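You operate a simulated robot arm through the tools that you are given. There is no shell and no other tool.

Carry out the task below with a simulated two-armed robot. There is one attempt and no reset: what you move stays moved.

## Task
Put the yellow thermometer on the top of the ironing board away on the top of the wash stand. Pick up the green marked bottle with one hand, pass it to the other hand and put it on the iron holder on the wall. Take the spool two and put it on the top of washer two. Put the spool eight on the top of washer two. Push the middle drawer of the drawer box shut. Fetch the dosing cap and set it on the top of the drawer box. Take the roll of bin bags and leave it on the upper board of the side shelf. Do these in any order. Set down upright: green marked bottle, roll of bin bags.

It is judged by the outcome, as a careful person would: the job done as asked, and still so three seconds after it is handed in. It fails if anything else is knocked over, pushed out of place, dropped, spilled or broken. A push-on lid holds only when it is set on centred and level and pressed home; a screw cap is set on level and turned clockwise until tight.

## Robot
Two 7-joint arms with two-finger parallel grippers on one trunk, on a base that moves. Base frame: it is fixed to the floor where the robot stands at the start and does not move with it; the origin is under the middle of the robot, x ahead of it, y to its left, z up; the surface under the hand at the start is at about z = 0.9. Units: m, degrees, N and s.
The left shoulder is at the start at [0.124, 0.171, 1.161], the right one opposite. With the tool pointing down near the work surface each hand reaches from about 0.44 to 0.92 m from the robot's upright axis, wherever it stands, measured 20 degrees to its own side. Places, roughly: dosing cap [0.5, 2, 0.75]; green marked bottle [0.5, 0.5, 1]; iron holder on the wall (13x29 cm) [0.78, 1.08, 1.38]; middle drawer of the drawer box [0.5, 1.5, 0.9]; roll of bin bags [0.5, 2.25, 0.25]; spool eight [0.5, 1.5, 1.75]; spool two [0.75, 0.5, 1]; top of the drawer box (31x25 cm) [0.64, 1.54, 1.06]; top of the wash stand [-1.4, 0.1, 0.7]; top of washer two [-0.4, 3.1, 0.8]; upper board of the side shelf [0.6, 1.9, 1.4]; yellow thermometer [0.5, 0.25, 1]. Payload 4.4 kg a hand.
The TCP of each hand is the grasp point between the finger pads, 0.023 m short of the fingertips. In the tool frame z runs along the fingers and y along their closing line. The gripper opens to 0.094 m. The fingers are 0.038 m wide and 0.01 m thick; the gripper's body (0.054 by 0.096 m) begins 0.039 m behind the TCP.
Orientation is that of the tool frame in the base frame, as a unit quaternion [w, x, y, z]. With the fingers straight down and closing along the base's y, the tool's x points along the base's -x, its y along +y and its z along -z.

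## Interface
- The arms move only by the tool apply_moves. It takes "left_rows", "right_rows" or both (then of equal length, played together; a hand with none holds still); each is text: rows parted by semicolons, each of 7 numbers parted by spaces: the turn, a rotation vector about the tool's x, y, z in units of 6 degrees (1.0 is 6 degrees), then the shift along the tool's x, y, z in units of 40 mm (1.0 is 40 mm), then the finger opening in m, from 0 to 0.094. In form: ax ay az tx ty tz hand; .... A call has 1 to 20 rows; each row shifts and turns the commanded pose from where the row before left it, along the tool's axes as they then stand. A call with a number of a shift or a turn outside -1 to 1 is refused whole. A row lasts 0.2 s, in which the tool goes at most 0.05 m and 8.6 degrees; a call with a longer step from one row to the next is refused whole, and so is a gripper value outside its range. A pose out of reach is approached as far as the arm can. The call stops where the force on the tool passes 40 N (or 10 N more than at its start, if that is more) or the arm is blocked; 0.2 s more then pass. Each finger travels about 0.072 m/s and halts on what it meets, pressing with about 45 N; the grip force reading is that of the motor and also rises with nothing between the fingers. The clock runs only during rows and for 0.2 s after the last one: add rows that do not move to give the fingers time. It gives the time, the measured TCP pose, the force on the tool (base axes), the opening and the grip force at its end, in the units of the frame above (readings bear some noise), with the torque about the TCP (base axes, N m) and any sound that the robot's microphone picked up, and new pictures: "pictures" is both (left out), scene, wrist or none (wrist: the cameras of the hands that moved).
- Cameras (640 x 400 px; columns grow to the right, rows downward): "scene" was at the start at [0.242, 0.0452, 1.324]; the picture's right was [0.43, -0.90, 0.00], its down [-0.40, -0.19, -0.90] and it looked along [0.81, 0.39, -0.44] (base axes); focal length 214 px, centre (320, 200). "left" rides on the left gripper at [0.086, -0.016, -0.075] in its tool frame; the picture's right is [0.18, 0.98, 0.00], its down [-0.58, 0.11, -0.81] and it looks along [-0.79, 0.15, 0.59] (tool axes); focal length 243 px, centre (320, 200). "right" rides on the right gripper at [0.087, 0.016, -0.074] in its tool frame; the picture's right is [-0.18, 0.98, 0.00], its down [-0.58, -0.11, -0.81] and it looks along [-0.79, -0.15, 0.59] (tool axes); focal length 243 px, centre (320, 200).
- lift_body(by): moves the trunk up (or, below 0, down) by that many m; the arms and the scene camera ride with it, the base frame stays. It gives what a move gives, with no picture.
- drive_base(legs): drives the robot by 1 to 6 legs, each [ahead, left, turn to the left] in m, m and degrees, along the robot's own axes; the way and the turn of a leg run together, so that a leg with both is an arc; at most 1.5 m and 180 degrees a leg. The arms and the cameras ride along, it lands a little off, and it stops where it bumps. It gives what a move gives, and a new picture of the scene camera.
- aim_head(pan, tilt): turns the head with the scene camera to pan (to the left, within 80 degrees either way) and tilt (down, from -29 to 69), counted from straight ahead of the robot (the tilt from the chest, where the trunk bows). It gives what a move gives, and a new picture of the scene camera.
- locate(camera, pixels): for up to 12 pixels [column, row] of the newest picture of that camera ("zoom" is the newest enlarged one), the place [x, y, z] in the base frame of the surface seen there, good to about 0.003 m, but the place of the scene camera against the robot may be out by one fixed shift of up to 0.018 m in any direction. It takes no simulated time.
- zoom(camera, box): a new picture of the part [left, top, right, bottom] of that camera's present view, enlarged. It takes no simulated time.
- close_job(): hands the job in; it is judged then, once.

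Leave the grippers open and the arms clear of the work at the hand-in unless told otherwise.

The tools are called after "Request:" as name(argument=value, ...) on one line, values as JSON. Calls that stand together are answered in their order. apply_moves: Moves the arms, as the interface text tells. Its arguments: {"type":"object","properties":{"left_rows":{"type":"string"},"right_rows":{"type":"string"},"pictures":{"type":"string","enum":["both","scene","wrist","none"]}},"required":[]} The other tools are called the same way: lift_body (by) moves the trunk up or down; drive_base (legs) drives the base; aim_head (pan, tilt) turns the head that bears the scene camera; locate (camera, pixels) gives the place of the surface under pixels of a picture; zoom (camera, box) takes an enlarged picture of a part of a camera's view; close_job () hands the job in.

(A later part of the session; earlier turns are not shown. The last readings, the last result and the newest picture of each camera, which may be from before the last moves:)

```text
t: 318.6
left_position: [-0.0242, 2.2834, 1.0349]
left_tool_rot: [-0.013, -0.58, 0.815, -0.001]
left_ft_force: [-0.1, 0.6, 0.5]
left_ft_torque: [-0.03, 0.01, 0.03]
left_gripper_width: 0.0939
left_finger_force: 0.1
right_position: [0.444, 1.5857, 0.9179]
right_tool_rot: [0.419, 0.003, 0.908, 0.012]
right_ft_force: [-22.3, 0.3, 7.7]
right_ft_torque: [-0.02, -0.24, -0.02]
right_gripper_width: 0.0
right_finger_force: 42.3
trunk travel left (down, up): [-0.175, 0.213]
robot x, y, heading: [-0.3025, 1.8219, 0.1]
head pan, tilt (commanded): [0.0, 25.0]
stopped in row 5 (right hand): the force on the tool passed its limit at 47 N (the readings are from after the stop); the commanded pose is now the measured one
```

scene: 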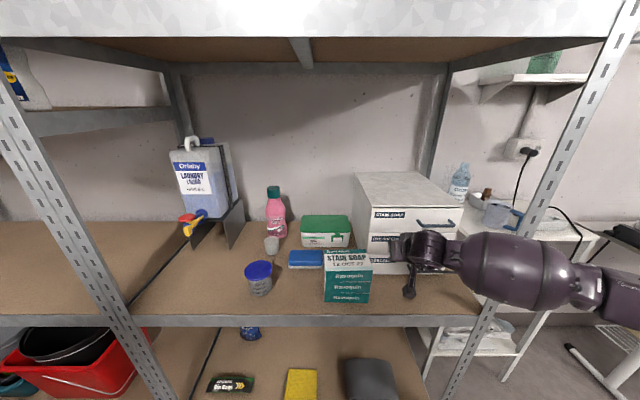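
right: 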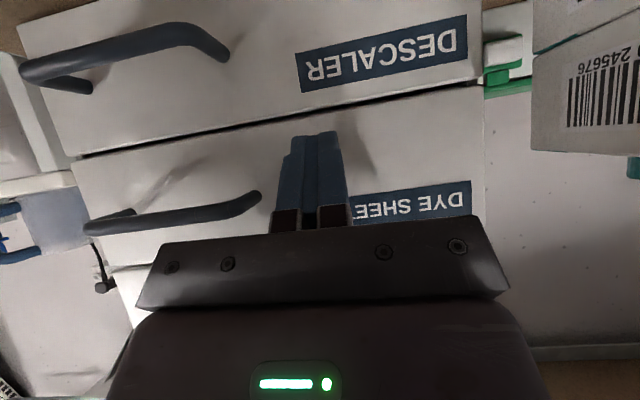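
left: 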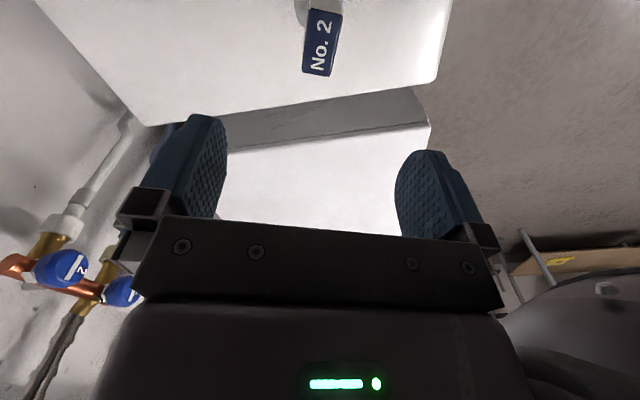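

It hit its stop. Back off the hand and check that all fronts are flush.

Request:
locate(camera="right", pixels=[[250, 110], [250, 150], [400, 165], [380, 75], [200, 170], [440, 120]])

Request:
apply_moves(right_rows="0 0 0 0.5 0 -0.6 0; 0 0 0 0.6 0 -0.75 0; 0 0 0 0.6 0 -0.75 0; 0 0 0 0.6 0 -0.75 0; 0 0 0 0.6 0 -0.75 0; 0 0 0 0 0 0 0.05; 0 0 0 0 0 0 0.09", pictures="scene")

Request:
zoom(camera="scene", box=[220, 160, 480, 320])

```text
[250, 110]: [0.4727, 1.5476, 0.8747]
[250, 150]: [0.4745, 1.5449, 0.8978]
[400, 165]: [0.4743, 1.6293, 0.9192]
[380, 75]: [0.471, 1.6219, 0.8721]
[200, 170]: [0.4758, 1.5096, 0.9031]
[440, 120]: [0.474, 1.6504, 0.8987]
```

```text
t: 320.2
left_position: [-0.0217, 2.2819, 1.0328]
left_tool_rot: [-0.014, -0.581, 0.814, 0.0]
left_ft_force: [-0.4, 0.4, 0.0]
left_ft_torque: [0.01, 0.03, -0.03]
left_gripper_width: 0.0942
left_finger_force: 0.1
right_position: [0.2635, 1.5855, 0.9228]
right_tool_rot: [0.419, 0.004, 0.908, 0.012]
right_ft_force: [0.0, -0.5, -0.3]
right_ft_torque: [-0.02, -0.04, 0.05]
right_gripper_width: 0.0806
right_finger_force: 0.3
trunk travel left (down, up): [-0.175, 0.213]
robot x, y, heading: [-0.3052, 1.8184, -0.0]
head pan, tilt (commanded): [0.0, 25.0]
```

scene: 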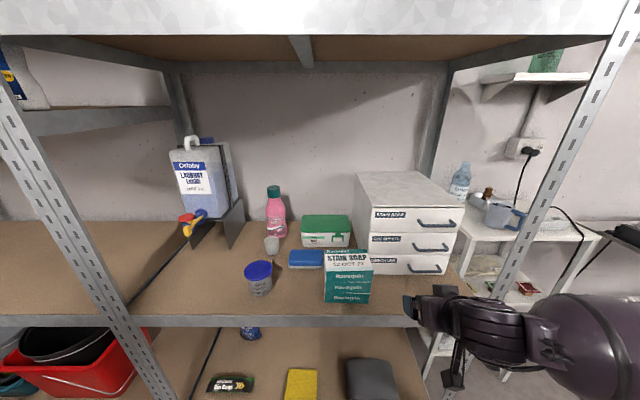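

```text
2.46 times, centred on (350, 240) of scene
```

zoom: 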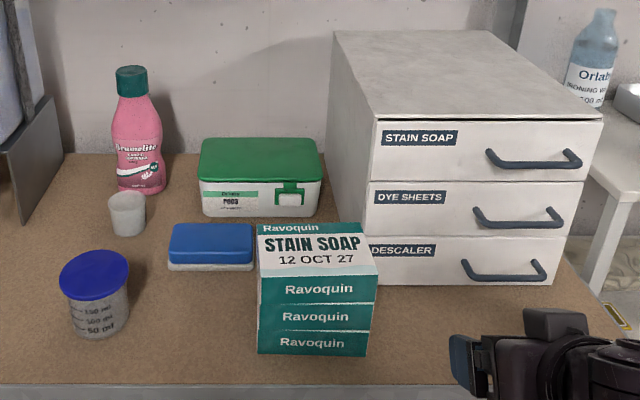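

The middle drawer is shut and flush. Next the dosing cap at about (271,245). Locate it and its neighbours.

Request:
zoom(camera="scene", box=[235, 180, 335, 300])

```text
3.33 times, centred on (285, 240) of scene
```

zoom: 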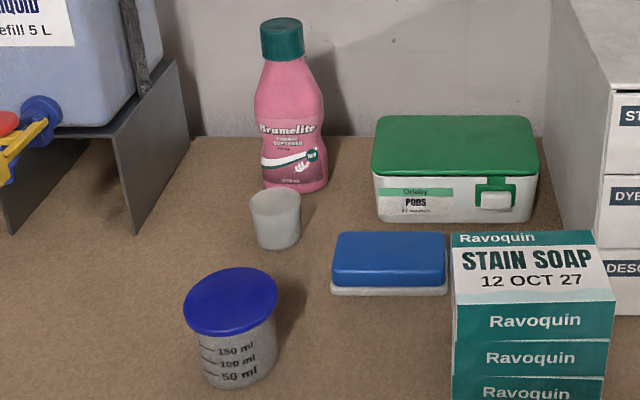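

Request:
locate(camera="zoom", pixels=[[276, 220], [276, 243], [254, 215], [298, 212], [276, 196], [276, 204], [232, 300], [232, 275], [278, 290], [340, 285], [342, 245], [295, 170]])

```text
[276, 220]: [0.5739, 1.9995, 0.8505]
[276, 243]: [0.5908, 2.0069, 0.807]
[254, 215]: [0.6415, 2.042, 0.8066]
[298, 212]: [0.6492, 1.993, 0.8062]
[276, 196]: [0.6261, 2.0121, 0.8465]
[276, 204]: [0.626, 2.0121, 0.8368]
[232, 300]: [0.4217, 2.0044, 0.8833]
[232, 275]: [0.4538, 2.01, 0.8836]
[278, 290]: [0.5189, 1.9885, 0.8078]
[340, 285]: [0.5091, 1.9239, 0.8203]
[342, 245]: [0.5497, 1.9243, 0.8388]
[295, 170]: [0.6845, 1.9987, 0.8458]
```

Cup centre ≈ [0.600,2.005], z 0.80–0.847; blue measuring cup in front at [0.447,2.008], sponge at y<1.925. I'll come from the left side with the right hand, tilted 30° from vertical, yaw −25°. First move the base left and re-orient the hand in the open.

Request:
drive_base(legs=[[-0.08, 0, 0], [0, 0.38, 0]])

Request:
apply_moves(right_rows="0 0 0 -0.6 0 -0.5 0.09; 0 0 0 -0.6 0 -0.5 0.09; 0 0 0 -0.6 0 -0.5 0.09; 0.8 0 0.67 0 0 0 0.09; 0.8 0 0.67 0 0 0 0.09; 0.8 0 0.67 0 0 0 0.09; 0.8 0 0.67 0 0 0 0.09; 0 0.833 0 0 0 0 0.09; 0 0.833 0 0 0 0 0.09; 0 0.833 0 0 0 0 0.09; 0 0.833 0 0 0 0 0.09; 0 0 0 0 0 0 0.08", pictures="both")

```text
t: 324.7
left_position: [-0.1064, 2.6627, 1.0327]
left_tool_rot: [-0.015, -0.584, 0.812, 0.001]
left_ft_force: [0.5, -0.5, 0.1]
left_ft_torque: [-0.02, -0.01, 0.02]
left_gripper_width: 0.0936
left_finger_force: 0.1
right_position: [0.1813, 1.9681, 0.9212]
right_tool_rot: [0.419, 0.0, 0.908, 0.013]
right_ft_force: [0.6, -0.5, 0.0]
right_ft_torque: [0.01, 0.01, -0.02]
right_gripper_width: 0.09
right_finger_force: 0.1
trunk travel left (down, up): [-0.175, 0.213]
robot x, y, heading: [-0.3843, 2.1978, 0.4]
head pan, tilt (commanded): [0.0, 25.0]
```

scene: 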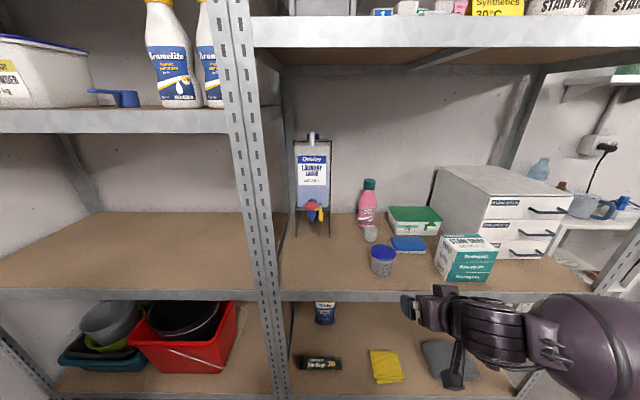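

```text
t: 327.3
left_position: [-0.1068, 2.6602, 1.0316]
left_tool_rot: [-0.015, -0.583, 0.812, 0.0]
left_ft_force: [-0.5, -0.5, 0.3]
left_ft_torque: [0.0, 0.05, -0.02]
left_gripper_width: 0.0941
left_finger_force: 0.0
right_position: [0.1837, 1.966, 1.0153]
right_tool_rot: [0.245, 0.207, 0.946, -0.046]
right_ft_force: [-0.1, 0.0, 0.7]
right_ft_torque: [0.03, -0.03, -0.01]
right_gripper_width: 0.0803
right_finger_force: 0.0
trunk travel left (down, up): [-0.175, 0.213]
robot x, y, heading: [-0.3852, 2.1993, 0.7]
head pan, tilt (commanded): [0.0, 25.0]
```

scene: 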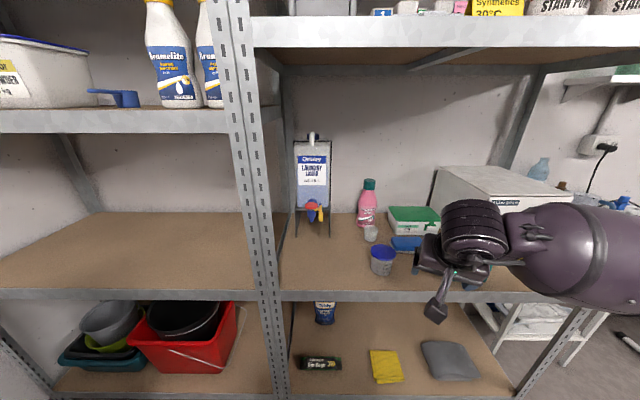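
right: 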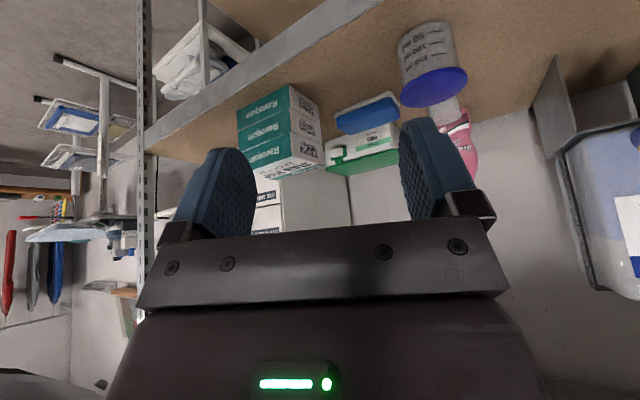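

Hand oriented (tilt 29°, yaw −23°). Drive ahead 0.28 m so the hand enters above the second board.

Request:
drive_base(legs=[[0.28, 0, 0]])

Request:
apply_moves(right_rows="0 0 0 0 0 0 0.08", pictures="wrist")

```text
t: 329.3
left_position: [0.1817, 2.661, 1.0322]
left_tool_rot: [-0.016, -0.581, 0.814, 0.001]
left_ft_force: [0.2, 0.6, -0.1]
left_ft_torque: [-0.02, 0.02, -0.01]
left_gripper_width: 0.0942
left_finger_force: 0.0
right_position: [0.4674, 1.9636, 1.0159]
right_tool_rot: [0.247, 0.209, 0.945, -0.045]
right_ft_force: [-0.4, -0.3, 0.0]
right_ft_torque: [-0.01, 0.04, 0.02]
right_gripper_width: 0.0798
right_finger_force: 0.1
trunk travel left (down, up): [-0.175, 0.213]
robot x, y, heading: [-0.0982, 2.1968, 0.2]
head pan, tilt (commanded): [0.0, 25.0]
```

scene: 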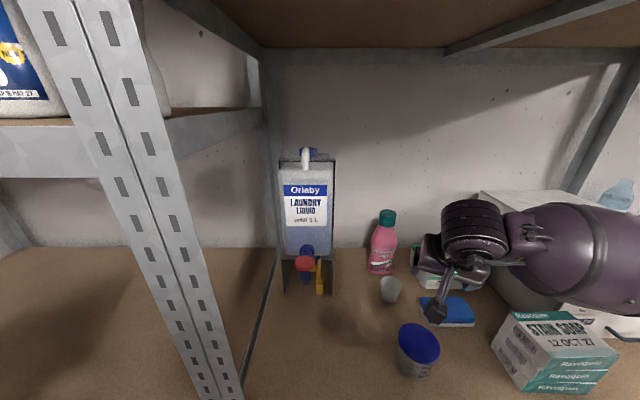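

```text
t: 329.7
left_position: [0.1803, 2.6612, 1.0333]
left_tool_rot: [-0.014, -0.582, 0.813, 0.001]
left_ft_force: [-0.1, 0.4, 0.6]
left_ft_torque: [0.0, 0.01, -0.01]
left_gripper_width: 0.0938
left_finger_force: 0.0
right_position: [0.4671, 1.9642, 1.0146]
right_tool_rot: [0.246, 0.209, 0.945, -0.045]
right_ft_force: [-0.7, 0.3, 1.1]
right_ft_torque: [0.0, -0.01, -0.01]
right_gripper_width: 0.0801
right_finger_force: 0.1
trunk travel left (down, up): [-0.175, 0.213]
robot x, y, heading: [-0.098, 2.1965, 0.3]
head pan, tilt (commanded): [0.0, 25.0]
```

right: 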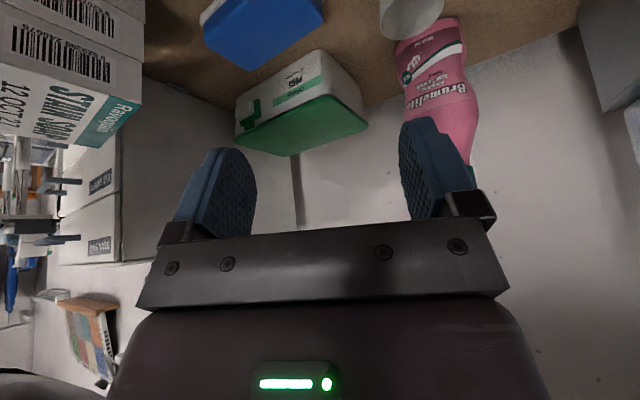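

The cap is at the top of the wrist picture (410,15). Locate it in both cameras.

Request:
locate(camera="right", pixels=[[410, 10], [400, 34], [425, 30], [385, 15], [438, 12], [415, 2], [300, 110], [260, 60]])

Request:
zoom(camera="scene", box=[340, 200, 500, 390])

Request:
locate(camera="scene", pixels=[[390, 292], [390, 280], [382, 285], [399, 283], [390, 276], [388, 302], [418, 345], [418, 335], [300, 290], [330, 290]])

```text
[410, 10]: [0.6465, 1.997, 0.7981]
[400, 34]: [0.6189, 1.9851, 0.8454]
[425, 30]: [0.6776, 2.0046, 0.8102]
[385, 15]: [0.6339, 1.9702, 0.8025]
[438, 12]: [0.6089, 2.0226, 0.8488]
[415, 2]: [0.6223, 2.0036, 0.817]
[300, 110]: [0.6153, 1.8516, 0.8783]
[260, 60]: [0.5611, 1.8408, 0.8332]
```

```text
2.11 times, centred on (420, 295) of scene
```

zoom: 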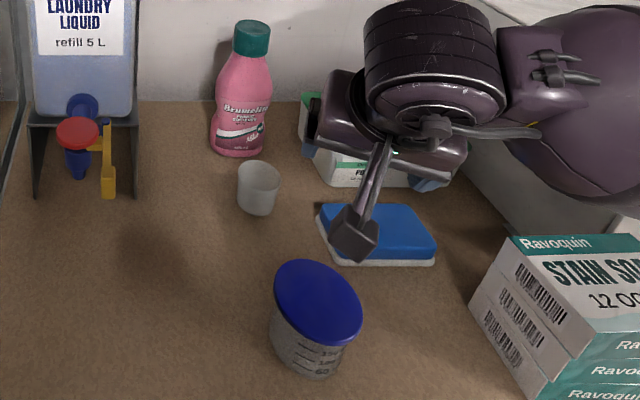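

```text
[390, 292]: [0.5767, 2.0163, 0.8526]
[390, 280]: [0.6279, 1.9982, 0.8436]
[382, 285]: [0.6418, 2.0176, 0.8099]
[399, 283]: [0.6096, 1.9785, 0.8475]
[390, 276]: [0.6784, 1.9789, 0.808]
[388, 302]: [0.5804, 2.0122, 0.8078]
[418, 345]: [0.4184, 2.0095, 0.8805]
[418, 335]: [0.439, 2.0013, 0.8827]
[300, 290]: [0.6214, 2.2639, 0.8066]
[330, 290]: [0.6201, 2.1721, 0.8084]
```

Cap axis ≈ [0.602,2.002]. Move above it, then descend partly and check.

Request:
apply_moves(right_rows="0 0 0 -0.74 0.753 0.42 0.08; 0 0 0 -0.74 0.753 0.42 0.08; 0 0 0 -0.74 0.753 0.42 0.08; 0 0 0 0 0 0 0.08; 0 0 0 0.434 -0.013 0.788 0.08; 0 0 0 0.434 -0.013 0.788 0.08; 0 0 0 0.434 -0.013 0.788 0.08; 0 0 0 0 0 0 0.08", pictures="both")

```text
t: 331.5
left_position: [0.1807, 2.6625, 1.0334]
left_tool_rot: [-0.015, -0.581, 0.814, 0.0]
left_ft_force: [-0.3, -0.3, 0.3]
left_ft_torque: [0.01, 0.02, 0.01]
left_gripper_width: 0.0941
left_finger_force: 0.0
right_position: [0.5973, 2.003, 0.9061]
right_tool_rot: [0.247, 0.21, 0.945, -0.046]
right_ft_force: [1.0, 1.0, -0.2]
right_ft_torque: [0.01, 0.03, 0.0]
right_gripper_width: 0.0802
right_finger_force: 0.1
trunk travel left (down, up): [-0.175, 0.213]
robot x, y, heading: [-0.0992, 2.1968, 0.2]
head pan, tilt (commanded): [0.0, 25.0]
```

scene: 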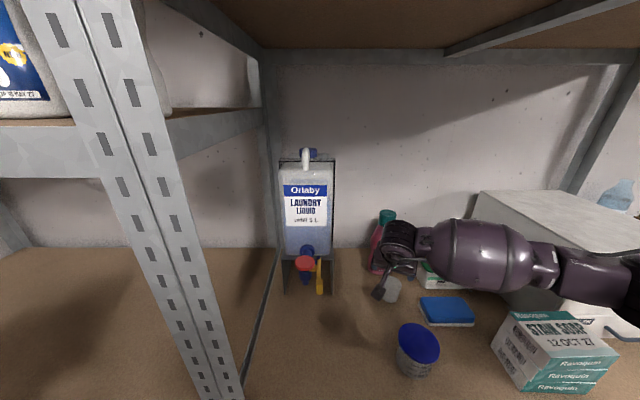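
right: 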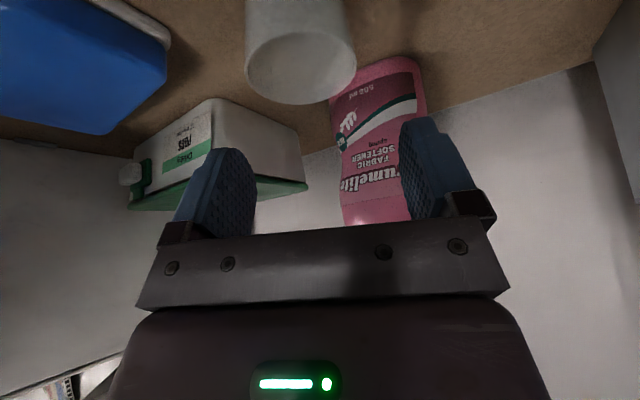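

The cap sits ~5 mm toward −y of the TCP. Correct that and descend 7.2 cm, then close gently.

Request:
apply_moves(right_rows="0 0 0 0.434 -0.08 0.788 0.08; 0 0 0 0.434 -0.08 0.788 0.08; 0 0 0 0 0 0 0.08", pictures="both")

```text
t: 332.3
left_position: [0.1809, 2.6616, 1.034]
left_tool_rot: [-0.014, -0.581, 0.814, 0.0]
left_ft_force: [-1.0, 0.1, -0.1]
left_ft_torque: [-0.03, 0.03, 0.0]
left_gripper_width: 0.0941
left_finger_force: 0.0
right_position: [0.5991, 1.9973, 0.8343]
right_tool_rot: [0.247, 0.209, 0.945, -0.045]
right_ft_force: [0.1, -0.3, 0.1]
right_ft_torque: [-0.01, 0.02, 0.01]
right_gripper_width: 0.0799
right_finger_force: 0.2
trunk travel left (down, up): [-0.175, 0.213]
robot x, y, heading: [-0.0994, 2.2003, 0.5]
head pan, tilt (commanded): [0.0, 25.0]
```

scene: 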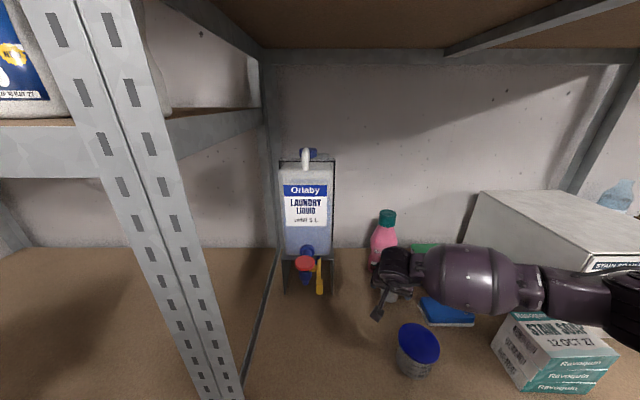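
right: 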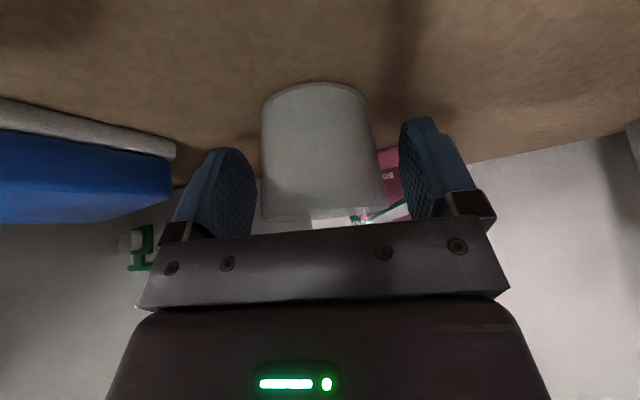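

The cap is nicely between the fingers. Close and lift.

Request:
apply_moves(right_rows="0 0 0 0 0 0 0.06; 0 0 0 0 0 0 0.04; 0 0 0 0 0 0 0.025; 0 0 0 0 0 0 0.025; 0 0 0 0 0 0 0.025", pictures="wrist")

```text
t: 333.5
left_position: [0.1806, 2.6621, 1.0326]
left_tool_rot: [-0.015, -0.581, 0.813, 0.0]
left_ft_force: [-0.1, 0.0, 0.7]
left_ft_torque: [0.01, -0.02, 0.01]
left_gripper_width: 0.0938
left_finger_force: 0.1
right_position: [0.5991, 1.9979, 0.8336]
right_tool_rot: [0.246, 0.209, 0.945, -0.046]
right_ft_force: [-0.3, 0.0, -0.5]
right_ft_torque: [0.01, -0.02, 0.0]
right_gripper_width: 0.0529
right_finger_force: 45.3
trunk travel left (down, up): [-0.175, 0.213]
robot x, y, heading: [-0.0997, 2.1994, 0.1]
head pan, tilt (commanded): [0.0, 25.0]
```

right: 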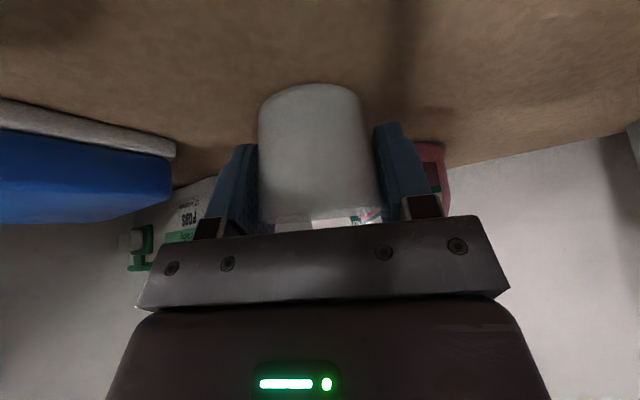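

Cap gripped (53 mm). Lift 18 cm, then back out of the rack.

Request:
apply_moves(right_rows="0 0 0 -0.25 0.007 -0.45 0.025; 0 0 0 -0.434 0.013 -0.788 0.025; 0 0 0 -0.434 0.013 -0.788 0.025; 0 0 0 -0.434 0.013 -0.788 0.025; 0 0 0 -0.434 0.013 -0.788 0.025; 0 0 0 0 0 0 0.025", pictures="wrist")

Request:
drive_base(legs=[[-0.32, 0, 0]])

```text
t: 334.9
left_position: [0.1807, 2.6618, 1.0325]
left_tool_rot: [-0.015, -0.582, 0.813, 0.001]
left_ft_force: [-0.2, 0.0, -0.5]
left_ft_torque: [0.0, 0.03, -0.01]
left_gripper_width: 0.0943
left_finger_force: 0.1
right_position: [0.5967, 1.9978, 1.0]
right_tool_rot: [0.246, 0.21, 0.945, -0.046]
right_ft_force: [0.5, 0.8, 0.6]
right_ft_torque: [0.01, 0.03, 0.01]
right_gripper_width: 0.0533
right_finger_force: 44.7
trunk travel left (down, up): [-0.175, 0.213]
robot x, y, heading: [-0.1013, 2.202, 0.4]
head pan, tilt (commanded): [0.0, 25.0]
```

right: 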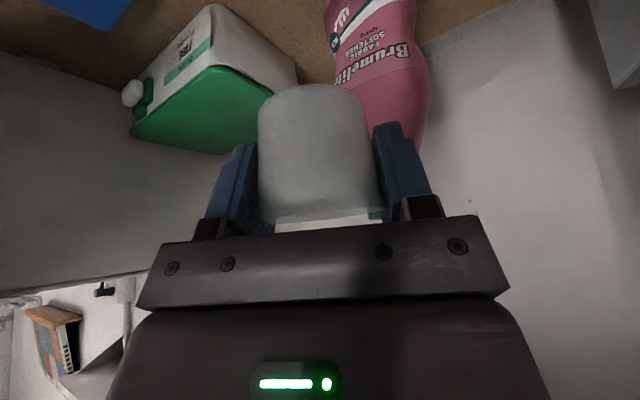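

```text
t: 337.0
left_position: [-0.1425, 2.6617, 1.0336]
left_tool_rot: [-0.015, -0.583, 0.813, 0.001]
left_ft_force: [1.1, -0.7, -0.6]
left_ft_torque: [0.0, -0.02, -0.02]
left_gripper_width: 0.094
left_finger_force: 0.1
right_position: [0.2757, 1.9988, 0.9994]
right_tool_rot: [0.247, 0.208, 0.946, -0.045]
right_ft_force: [0.0, 0.1, 0.8]
right_ft_torque: [0.03, 0.03, 0.0]
right_gripper_width: 0.0533
right_finger_force: 45.2
trunk travel left (down, up): [-0.175, 0.213]
robot x, y, heading: [-0.4221, 2.1967, 0.5]
head pan, tilt (commanded): [0.0, 25.0]
```

scene: 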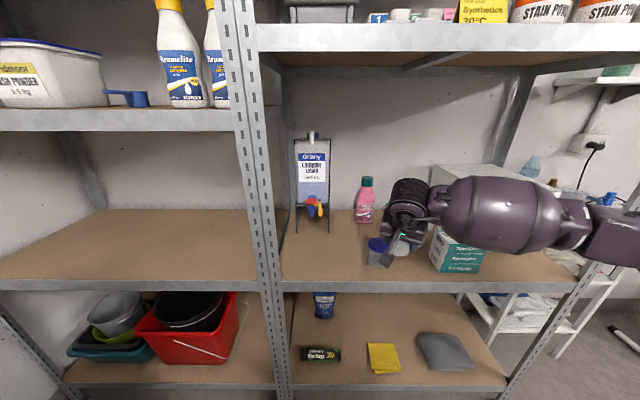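

Clear of the rack. Raise the cap to TCP z≈1.115, strafe right 0.465 m, then look.

Request:
apply_moves(right_rows="0 0 0 -0.463 0.014 -0.84 0.025; 0 0 0 -0.463 0.014 -0.84 0.025; 0 0 0 -0.463 0.014 -0.84 0.025; 0 0 0 0 0 0 0.025", pictures="none")

Request:
drive_base(legs=[[0, -0.465, 0]])

```text
t: 338.0
left_position: [-0.1439, 2.6603, 1.0339]
left_tool_rot: [-0.015, -0.583, 0.813, 0.002]
left_ft_force: [0.9, 0.1, 0.2]
left_ft_torque: [-0.02, 0.0, -0.02]
left_gripper_width: 0.094
left_finger_force: 0.1
right_position: [0.2768, 1.998, 1.1129]
right_tool_rot: [0.246, 0.208, 0.946, -0.045]
right_ft_force: [-0.1, -0.2, -1.3]
right_ft_torque: [0.03, -0.05, 0.0]
right_gripper_width: 0.0533
right_finger_force: 45.0
trunk travel left (down, up): [-0.175, 0.213]
robot x, y, heading: [-0.4241, 2.1958, 0.4]
head pan, tilt (commanded): [0.0, 25.0]
```

```text
t: 342.7
left_position: [-0.138, 2.1853, 1.0344]
left_tool_rot: [-0.014, -0.58, 0.814, 0.001]
left_ft_force: [-0.2, -0.1, -0.3]
left_ft_torque: [0.0, 0.01, 0.01]
left_gripper_width: 0.094
left_finger_force: 0.1
right_position: [0.2775, 1.52, 1.1119]
right_tool_rot: [0.247, 0.211, 0.945, -0.046]
right_ft_force: [-1.3, -0.5, -1.3]
right_ft_torque: [0.0, 0.03, -0.02]
right_gripper_width: 0.0531
right_finger_force: 44.9
trunk travel left (down, up): [-0.175, 0.213]
robot x, y, heading: [-0.4223, 1.7218, 0.0]
head pan, tilt (commanded): [0.0, 25.0]
```

scene: 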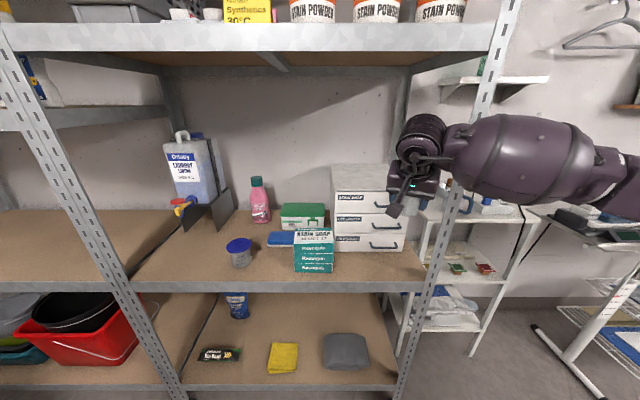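

With the robot here, the right forearm would cross the rack's right post. Better: stand further left (y≈2.0) and reach to the right with the hand. Strafe left and swing the hand right first, in the open.

Request:
drive_base(legs=[[-0.02, 0.29, 0]])

Request:
apply_moves(right_rows="0 0 0 -0.27 -0.92 0.134 0.025; 0 0 0 -0.27 -0.92 0.134 0.025; 0 0 0 -0.27 -0.92 0.134 0.025; 0 0 0 -0.27 -0.92 0.134 0.025; 0 0 0 -0.27 -0.92 0.134 0.025; 0 0 0 -0.27 -0.92 0.134 0.025; 0 0 0 -0.27 -0.92 0.134 0.025; 0 0 0 0 0 0 0.025", pictures="none")

Request:
aim_head(pan=-35, tilt=25)

```text
t: 345.8
left_position: [-0.1565, 2.4723, 1.033]
left_tool_rot: [-0.014, -0.578, 0.816, 0.001]
left_ft_force: [0.2, 0.3, 0.7]
left_ft_torque: [0.04, -0.03, 0.0]
left_gripper_width: 0.0941
left_finger_force: 0.0
right_position: [0.2561, 1.8041, 1.1125]
right_tool_rot: [0.246, 0.213, 0.944, -0.047]
right_ft_force: [0.8, 0.5, 1.1]
right_ft_torque: [-0.04, 0.0, -0.01]
right_gripper_width: 0.0531
right_finger_force: 45.4
trunk travel left (down, up): [-0.175, 0.213]
robot x, y, heading: [-0.4388, 2.0165, -0.3]
head pan, tilt (commanded): [0.0, 25.0]
```

scene: 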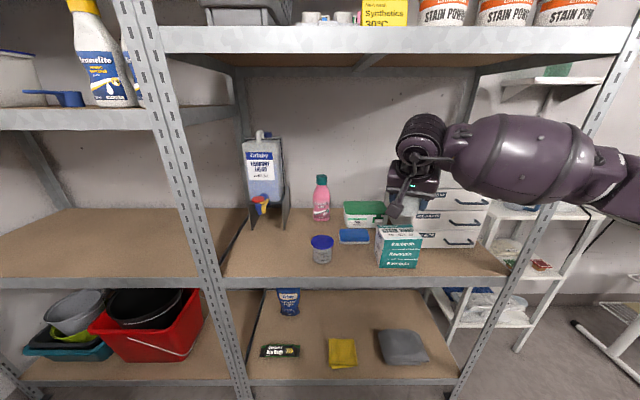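

```text
t: 347.6
left_position: [-0.1549, 2.4722, 1.0344]
left_tool_rot: [-0.014, -0.578, 0.816, 0.001]
left_ft_force: [-0.3, 0.4, -0.3]
left_ft_torque: [0.0, 0.01, -0.03]
left_gripper_width: 0.0943
left_finger_force: 0.1
right_position: [0.2214, 1.5359, 1.1141]
right_tool_rot: [0.247, 0.213, 0.944, -0.047]
right_ft_force: [-0.3, 0.1, -0.1]
right_ft_torque: [0.0, 0.0, 0.01]
right_gripper_width: 0.0526
right_finger_force: 45.4
trunk travel left (down, up): [-0.175, 0.213]
robot x, y, heading: [-0.4384, 2.0107, -0.5]
head pan, tilt (commanded): [0.0, 25.0]
```

```text
t: 348.6
left_position: [-0.1555, 2.4715, 1.0327]
left_tool_rot: [-0.014, -0.578, 0.816, 0.001]
left_ft_force: [0.3, -0.4, 0.0]
left_ft_torque: [0.01, -0.01, 0.01]
left_gripper_width: 0.094
left_finger_force: 0.0
right_position: [0.2213, 1.5367, 1.113]
right_tool_rot: [0.246, 0.212, 0.945, -0.046]
right_ft_force: [0.5, 0.6, -0.5]
right_ft_torque: [0.07, 0.01, 0.02]
right_gripper_width: 0.0528
right_finger_force: 45.2
trunk travel left (down, up): [-0.175, 0.213]
robot x, y, heading: [-0.4391, 2.0142, -0.6]
head pan, tilt (commanded): [-35.0, 25.0]
```

scene: 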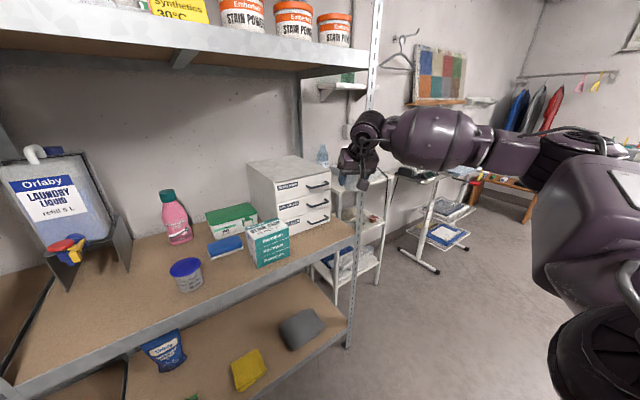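

Locate points on the right forearm and the post to check the crossing.

Request:
locate(camera="scene", pixels=[[372, 130], [430, 140], [490, 155], [530, 155], [350, 300], [370, 60], [600, 200]])

```text
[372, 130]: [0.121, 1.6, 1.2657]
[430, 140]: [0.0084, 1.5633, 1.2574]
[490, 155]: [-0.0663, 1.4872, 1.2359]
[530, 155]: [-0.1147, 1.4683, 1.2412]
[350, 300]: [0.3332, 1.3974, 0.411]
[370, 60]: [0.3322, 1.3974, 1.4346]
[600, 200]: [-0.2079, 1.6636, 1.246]
```

At the final spot the forearm would pass the post with only 2–4 cm; I'll aim for TCP (0.535,1.585), nearer the front-left of the drawer-box top, giving more room. Strafe 4.5 cm left and go ahead 0.31 m.

Request:
drive_base(legs=[[0, 0.045, 0.5], [0.31, 0, 0]])

Request:
apply_moves(right_rows="0 0 0 0 0 0 0.025", pictures="wrist")

```text
t: 351.4
left_position: [0.1463, 2.5228, 1.0328]
left_tool_rot: [-0.014, -0.584, 0.812, 0.001]
left_ft_force: [0.6, 0.6, -0.4]
left_ft_torque: [0.0, 0.05, 0.02]
left_gripper_width: 0.094
left_finger_force: 0.1
right_position: [0.5356, 1.5935, 1.1139]
right_tool_rot: [0.246, 0.207, 0.946, -0.044]
right_ft_force: [0.8, -0.3, -0.1]
right_ft_torque: [0.0, 0.0, 0.02]
right_gripper_width: 0.0527
right_finger_force: 45.0
trunk travel left (down, up): [-0.175, 0.213]
robot x, y, heading: [-0.1283, 2.0612, 0.4]
head pan, tilt (commanded): [-35.0, 25.0]
```

scene: 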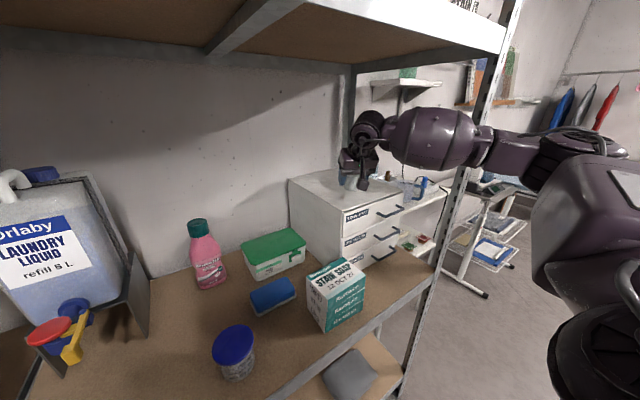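

```text
t: 351.8
left_position: [0.1463, 2.5226, 1.0328]
left_tool_rot: [-0.014, -0.583, 0.812, 0.0]
left_ft_force: [0.3, -0.6, -0.2]
left_ft_torque: [-0.01, 0.03, 0.01]
left_gripper_width: 0.0938
left_finger_force: 0.1
right_position: [0.5356, 1.5934, 1.1143]
right_tool_rot: [0.246, 0.207, 0.946, -0.045]
right_ft_force: [1.0, 1.1, 0.4]
right_ft_torque: [-0.02, 0.03, -0.01]
right_gripper_width: 0.0526
right_finger_force: 44.8
trunk travel left (down, up): [-0.175, 0.213]
robot x, y, heading: [-0.13, 2.0625, 0.5]
head pan, tilt (commanded): [-35.0, 25.0]
```

right: 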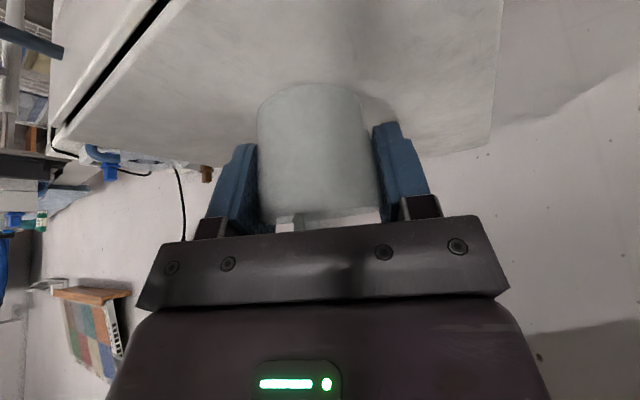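

The cap is above the drawer box. Check the top's height and edges with the wrist camera.

Request:
locate(camera="right", pixels=[[220, 90], [420, 60], [180, 60], [450, 110], [300, 60]])

```text
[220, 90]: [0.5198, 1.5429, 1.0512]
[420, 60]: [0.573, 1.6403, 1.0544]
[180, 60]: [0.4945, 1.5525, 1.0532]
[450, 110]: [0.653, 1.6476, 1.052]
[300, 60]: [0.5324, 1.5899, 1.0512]
```

Top is z≈1.0525. Lower the cap 2.6 cm and continue in small steps to contact.

Request:
apply_moves(right_rows="0 0 0 0.17 -0.005 0.306 0.025; 0 0 0 0.097 -0.003 0.175 0.025; 0 0 0 0.04 -0.001 0.07 0.025; 0 0 0 0 0 0 0.025", pictures="none")

```text
t: 352.8
left_position: [0.1479, 2.5234, 1.0326]
left_tool_rot: [-0.015, -0.583, 0.812, 0.0]
left_ft_force: [-0.3, -0.9, -0.7]
left_ft_torque: [0.0, 0.0, -0.03]
left_gripper_width: 0.0938
left_finger_force: 0.1
right_position: [0.5358, 1.5936, 1.0874]
right_tool_rot: [0.246, 0.207, 0.946, -0.045]
right_ft_force: [0.2, -0.3, 1.1]
right_ft_torque: [0.02, -0.03, -0.01]
right_gripper_width: 0.0526
right_finger_force: 45.1
trunk travel left (down, up): [-0.175, 0.213]
robot x, y, heading: [-0.1342, 2.0603, 0.3]
head pan, tilt (commanded): [-35.0, 25.0]
```

Request:
apply_moves(right_rows="0 0 0 0.02 0 0.035 0.025; 0 0 0 0.015 0 0.025 0.025; 0 0 0 0 0 0 0.025", pictures="none")

```text
t: 353.6
left_position: [0.1461, 2.5228, 1.034]
left_tool_rot: [-0.014, -0.584, 0.812, 0.001]
left_ft_force: [0.5, -0.4, 0.2]
left_ft_torque: [0.0, 0.03, 0.01]
left_gripper_width: 0.094
left_finger_force: 0.0
right_position: [0.536, 1.5934, 1.0869]
right_tool_rot: [0.247, 0.207, 0.945, -0.045]
right_ft_force: [1.7, -0.1, 4.6]
right_ft_torque: [0.09, -0.05, -0.03]
right_gripper_width: 0.0523
right_finger_force: 44.6
trunk travel left (down, up): [-0.175, 0.213]
robot x, y, heading: [-0.1316, 2.0601, 0.5]
head pan, tilt (commanded): [-35.0, 25.0]
```

Contact. Open and withdraw along the tool axis.

Request:
apply_moves(right_rows="0 0 0 0 0 0 0.06; 0 0 0 0 0 0 0.07; 0 0 0 0 0 0 0.08; 0 0 0 0 0 0 0.08; 0 0 0 0 0 -0.4 0.08; 0 0 0 0 0 -0.8 0.08; 0 0 0 0 0 -0.6 0.08; 0 0 0 0 0 0 0.08", pictures="both")

```text
t: 355.4
left_position: [0.147, 2.5235, 1.0335]
left_tool_rot: [-0.015, -0.583, 0.812, 0.002]
left_ft_force: [0.2, 0.3, 0.3]
left_ft_torque: [0.02, -0.02, 0.03]
left_gripper_width: 0.0939
left_finger_force: 0.1
right_position: [0.5049, 1.607, 1.1478]
right_tool_rot: [0.246, 0.207, 0.946, -0.046]
right_ft_force: [-0.5, 0.0, -0.4]
right_ft_torque: [-0.02, 0.03, -0.01]
right_gripper_width: 0.0799
right_finger_force: 0.1
trunk travel left (down, up): [-0.175, 0.213]
robot x, y, heading: [-0.1306, 2.0597, 0.7]
head pan, tilt (commanded): [-35.0, 25.0]
```

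scene: 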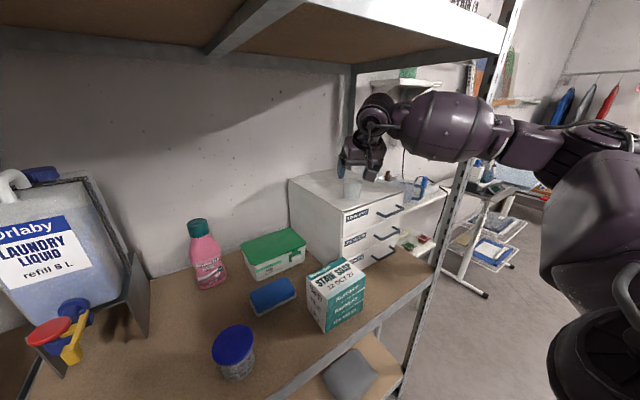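
right: 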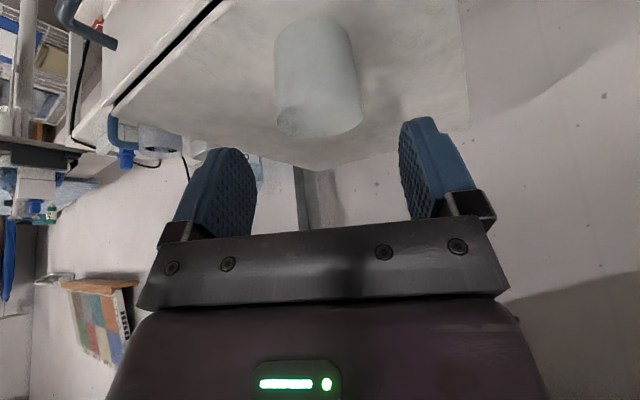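

The dosing cap stands on the drawer box. Back out with the base.

Request:
drive_base(legs=[[-0.35, 0.02, 0]])

Request:
aim_head(pan=0, tilt=40)

```text
t: 357.7
left_position: [-0.2025, 2.5415, 1.0335]
left_tool_rot: [-0.015, -0.582, 0.813, 0.0]
left_ft_force: [-0.9, -0.9, -0.1]
left_ft_torque: [-0.01, -0.03, -0.02]
left_gripper_width: 0.0939
left_finger_force: 0.1
right_position: [0.1518, 1.6226, 1.1477]
right_tool_rot: [0.246, 0.209, 0.946, -0.046]
right_ft_force: [-0.1, -0.2, -0.2]
right_ft_torque: [-0.04, -0.01, -0.03]
right_gripper_width: 0.0798
right_finger_force: 0.1
trunk travel left (down, up): [-0.175, 0.213]
robot x, y, heading: [-0.4815, 2.0745, 0.6]
head pan, tilt (commanded): [-35.0, 25.0]
```

scene: 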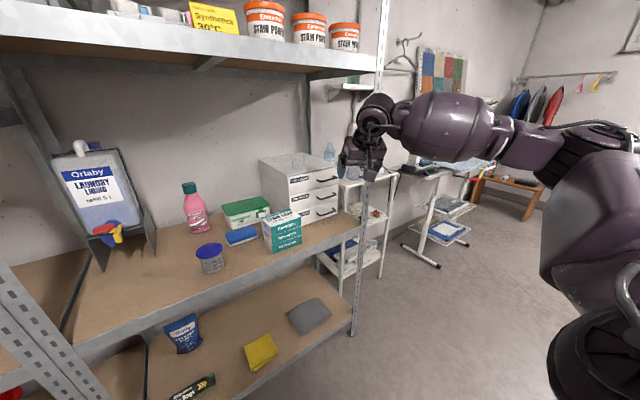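

```text
t: 358.7
left_position: [-0.2021, 2.54, 1.0333]
left_tool_rot: [-0.014, -0.582, 0.813, 0.001]
left_ft_force: [0.2, 0.6, 0.2]
left_ft_torque: [-0.06, -0.01, 0.01]
left_gripper_width: 0.094
left_finger_force: 0.0
right_position: [0.1514, 1.6221, 1.1469]
right_tool_rot: [0.246, 0.208, 0.945, -0.046]
right_ft_force: [-1.0, -0.3, -0.3]
right_ft_torque: [-0.01, 0.02, 0.03]
right_gripper_width: 0.08
right_finger_force: 0.0
trunk travel left (down, up): [-0.175, 0.213]
robot x, y, heading: [-0.4805, 2.076, 0.4]
head pan, tilt (commanded): [0.0, 40.0]
```

scene: 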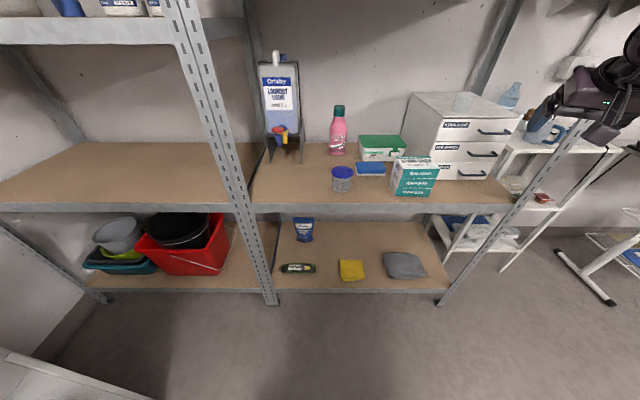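

Now the roll of bin bags at (297,268). Zoom and locate it.

Request:
zoom(camera="scene", box=[260, 240, 340, 300])

Request:
aim_head(pan=10, tilt=60)

```text
6.67 times, centred on (300, 270) of scene
```

zoom: 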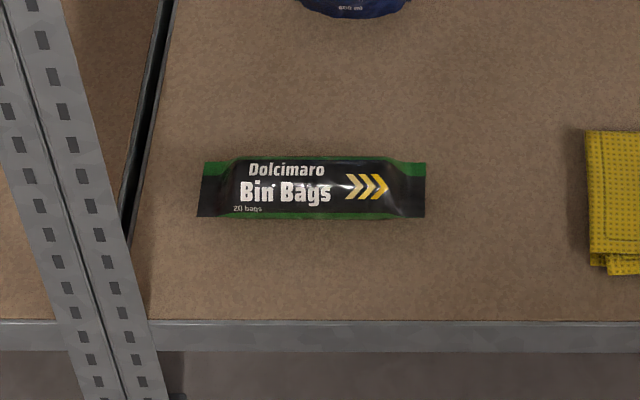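

```text
t: 359.5
left_position: [-0.202, 2.5401, 1.0333]
left_tool_rot: [-0.014, -0.582, 0.813, 0.001]
left_ft_force: [0.1, 0.9, -0.5]
left_ft_torque: [0.01, 0.02, -0.01]
left_gripper_width: 0.0939
left_finger_force: 0.0
right_position: [0.1525, 1.6227, 1.1482]
right_tool_rot: [0.247, 0.208, 0.945, -0.046]
right_ft_force: [-0.6, -1.2, -0.2]
right_ft_torque: [0.03, 0.01, -0.03]
right_gripper_width: 0.08
right_finger_force: 0.0
trunk travel left (down, up): [-0.175, 0.213]
robot x, y, heading: [-0.4786, 2.0753, 0.3]
head pan, tilt (commanded): [10.0, 60.0]
```

scene: 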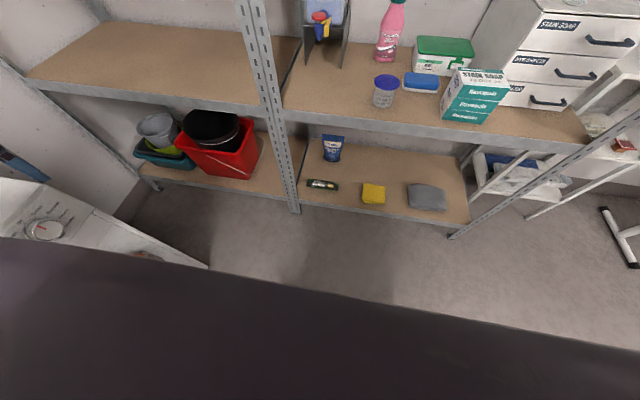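

The bin-bag roll looks like a wrapped pack with flattened ends. I need a closer view of its shape; first locate it from here.

Request:
zoom(camera="scene", box=[295, 165, 355, 205])

Request:
locate(camera="scene", pixels=[[308, 183], [315, 183], [322, 185], [330, 186], [337, 187], [322, 180], [322, 189], [345, 195], [330, 205], [310, 195]])

```text
10.00 times, centred on (325, 185) of scene
```

zoom: 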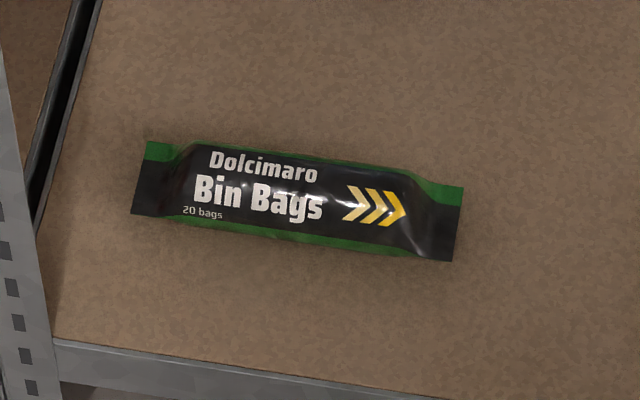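

```text
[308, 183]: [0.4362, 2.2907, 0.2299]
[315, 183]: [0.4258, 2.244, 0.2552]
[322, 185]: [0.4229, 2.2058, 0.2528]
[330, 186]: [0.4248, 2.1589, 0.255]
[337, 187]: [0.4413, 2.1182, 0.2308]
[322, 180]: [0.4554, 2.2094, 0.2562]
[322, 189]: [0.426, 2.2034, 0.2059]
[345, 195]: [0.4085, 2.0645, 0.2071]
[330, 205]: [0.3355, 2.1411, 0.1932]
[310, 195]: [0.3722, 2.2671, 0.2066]
```

The pack is a lying wrapped roll (label up, flat seals at the ends), centre ≈ [0.439,2.205], z 0.20–0.255, axis along y. I'll keep it right way up. Plan: right hand pointing along +y (parallel to the pack), tilted ~37°, closing across the pack. First re-orient the right hand in the open: rotate it about the vertical.

Request:
drive_base(legs=[[-0.1, 0, 0]])

Request:
apply_moves(right_rows="0 0 0 0.4 0.8 0 0.09; 0 0 0 0.4 0.8 0 0.09; -0.48 0.014 -0.87 0 0 0 0.09; -0.48 0.014 -0.87 0 0 0 0.09; -0.48 0.014 -0.87 0 0 0 0.09; -0.48 0.014 -0.87 0 0 0 0.09; -0.48 0.014 -0.87 0 0 0 0.09; -0.48 0.014 -0.87 0 0 0 0.09; -0.48 0.014 -0.87 0 0 0 0.09; -0.48 0.014 -0.87 0 0 0 0.09; -0.48 0.014 -0.87 0 0 0 0.09; -0.48 0.014 -0.87 0 0 0 0.09; -0.48 0.014 -0.87 0 0 0 0.09; -0.48 0.014 -0.87 0 0 0 0.09; 0 0 0 0 0 0 0.09", pictures="scene")

```text
t: 360.7
left_position: [-0.3013, 2.5402, 1.0325]
left_tool_rot: [-0.014, -0.581, 0.814, 0.001]
left_ft_force: [-0.3, 0.5, 0.5]
left_ft_torque: [0.03, -0.02, 0.0]
left_gripper_width: 0.094
left_finger_force: 0.1
right_position: [0.0527, 1.6224, 1.1478]
right_tool_rot: [0.247, 0.208, 0.945, -0.045]
right_ft_force: [-0.3, 0.4, 0.3]
right_ft_torque: [0.01, -0.01, -0.01]
right_gripper_width: 0.0802
right_finger_force: 0.0
trunk travel left (down, up): [-0.175, 0.213]
robot x, y, heading: [-0.5814, 2.0779, 0.2]
head pan, tilt (commanded): [10.0, 60.0]
```

scene: 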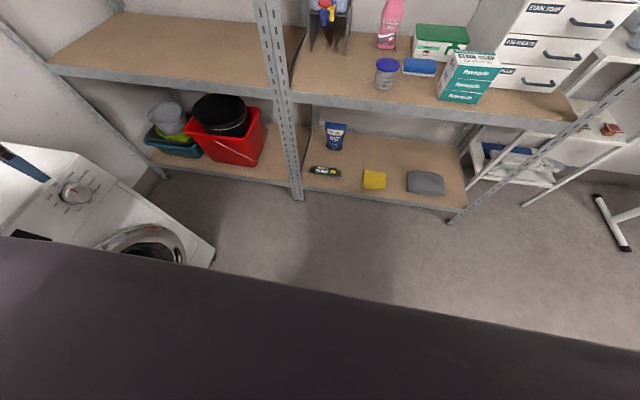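

```text
t: 363.9
left_position: [-0.302, 2.5401, 1.0321]
left_tool_rot: [-0.014, -0.582, 0.813, 0.001]
left_ft_force: [-0.2, -0.9, -0.4]
left_ft_torque: [0.02, 0.01, -0.01]
left_gripper_width: 0.0942
left_finger_force: 0.1
right_position: [0.0312, 1.7069, 1.1474]
right_tool_rot: [0.237, -0.251, 0.936, 0.074]
right_ft_force: [-0.4, 0.2, 0.4]
right_ft_torque: [-0.04, -0.01, -0.02]
right_gripper_width: 0.0897
right_finger_force: 0.1
right hand out of reach, approached as far as the arm can: row 11, 12, 13, 14
trunk travel left (down, up): [-0.175, 0.213]
robot x, y, heading: [-0.577, 2.0731, 0.3]
head pan, tilt (commanded): [10.0, 60.0]
```

scene: 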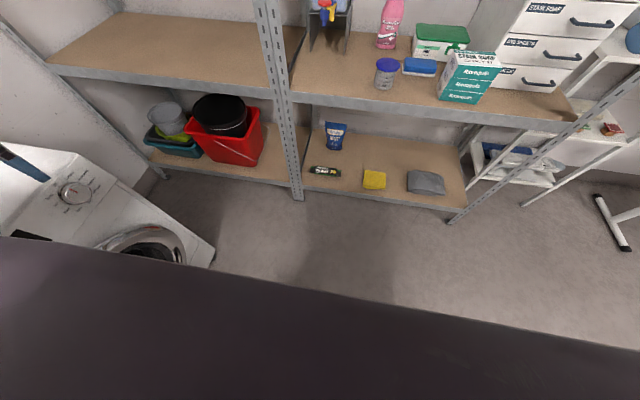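

The wrist yaw limit is reached at +32°, so a direct grasp along the pack isn't possible there. New plan: pick the pack with the left hand straight from above (closing across it), set it on the washer, and re-grasp with the right hand at a tilt suited for the upper board. First retract the right hand.

Request:
apply_moves(right_rows="0 0 0 0.88 0.44 -0.47 0.09; 0 0 0 0.88 0.44 -0.47 0.09; 0 0 0 0.88 0.44 -0.47 0.09; 0 0 0 0.88 0.44 -0.47 0.09; 0 0 0 0.88 0.44 -0.47 0.09; 0 0 0 0 0 0 0.09", pictures="none")

Request:
lift_body(by=-0.08)

```text
t: 365.3
left_position: [-0.3023, 2.541, 1.0324]
left_tool_rot: [-0.015, -0.582, 0.813, 0.0]
left_ft_force: [-0.5, 0.5, -0.4]
left_ft_torque: [-0.02, -0.02, 0.02]
left_gripper_width: 0.094
left_finger_force: 0.0
right_position: [-0.1861, 1.6817, 1.1488]
right_tool_rot: [0.236, -0.249, 0.936, 0.073]
right_ft_force: [0.0, -0.3, 0.1]
right_ft_torque: [-0.05, 0.03, -0.02]
right_gripper_width: 0.0899
right_finger_force: 0.1
trunk travel left (down, up): [-0.175, 0.213]
robot x, y, heading: [-0.5812, 2.0774, 0.2]
head pan, tilt (commanded): [10.0, 60.0]
```

```text
t: 366.5
left_position: [-0.2806, 2.5407, 0.9113]
left_tool_rot: [-0.123, -0.577, 0.804, 0.078]
left_ft_force: [-0.1, 0.2, 0.9]
left_ft_torque: [0.02, 0.0, 0.0]
left_gripper_width: 0.0939
left_finger_force: 0.1
right_position: [-0.1648, 1.6806, 1.0381]
right_tool_rot: [0.18, -0.246, 0.948, 0.088]
right_ft_force: [-0.7, -0.3, -0.1]
right_ft_torque: [-0.04, -0.06, 0.0]
right_gripper_width: 0.0897
right_finger_force: 0.1
trunk travel left (down, up): [-0.095, 0.293]
robot x, y, heading: [-0.5811, 2.0794, 0.2]
head pan, tilt (commanded): [10.0, 60.0]
```

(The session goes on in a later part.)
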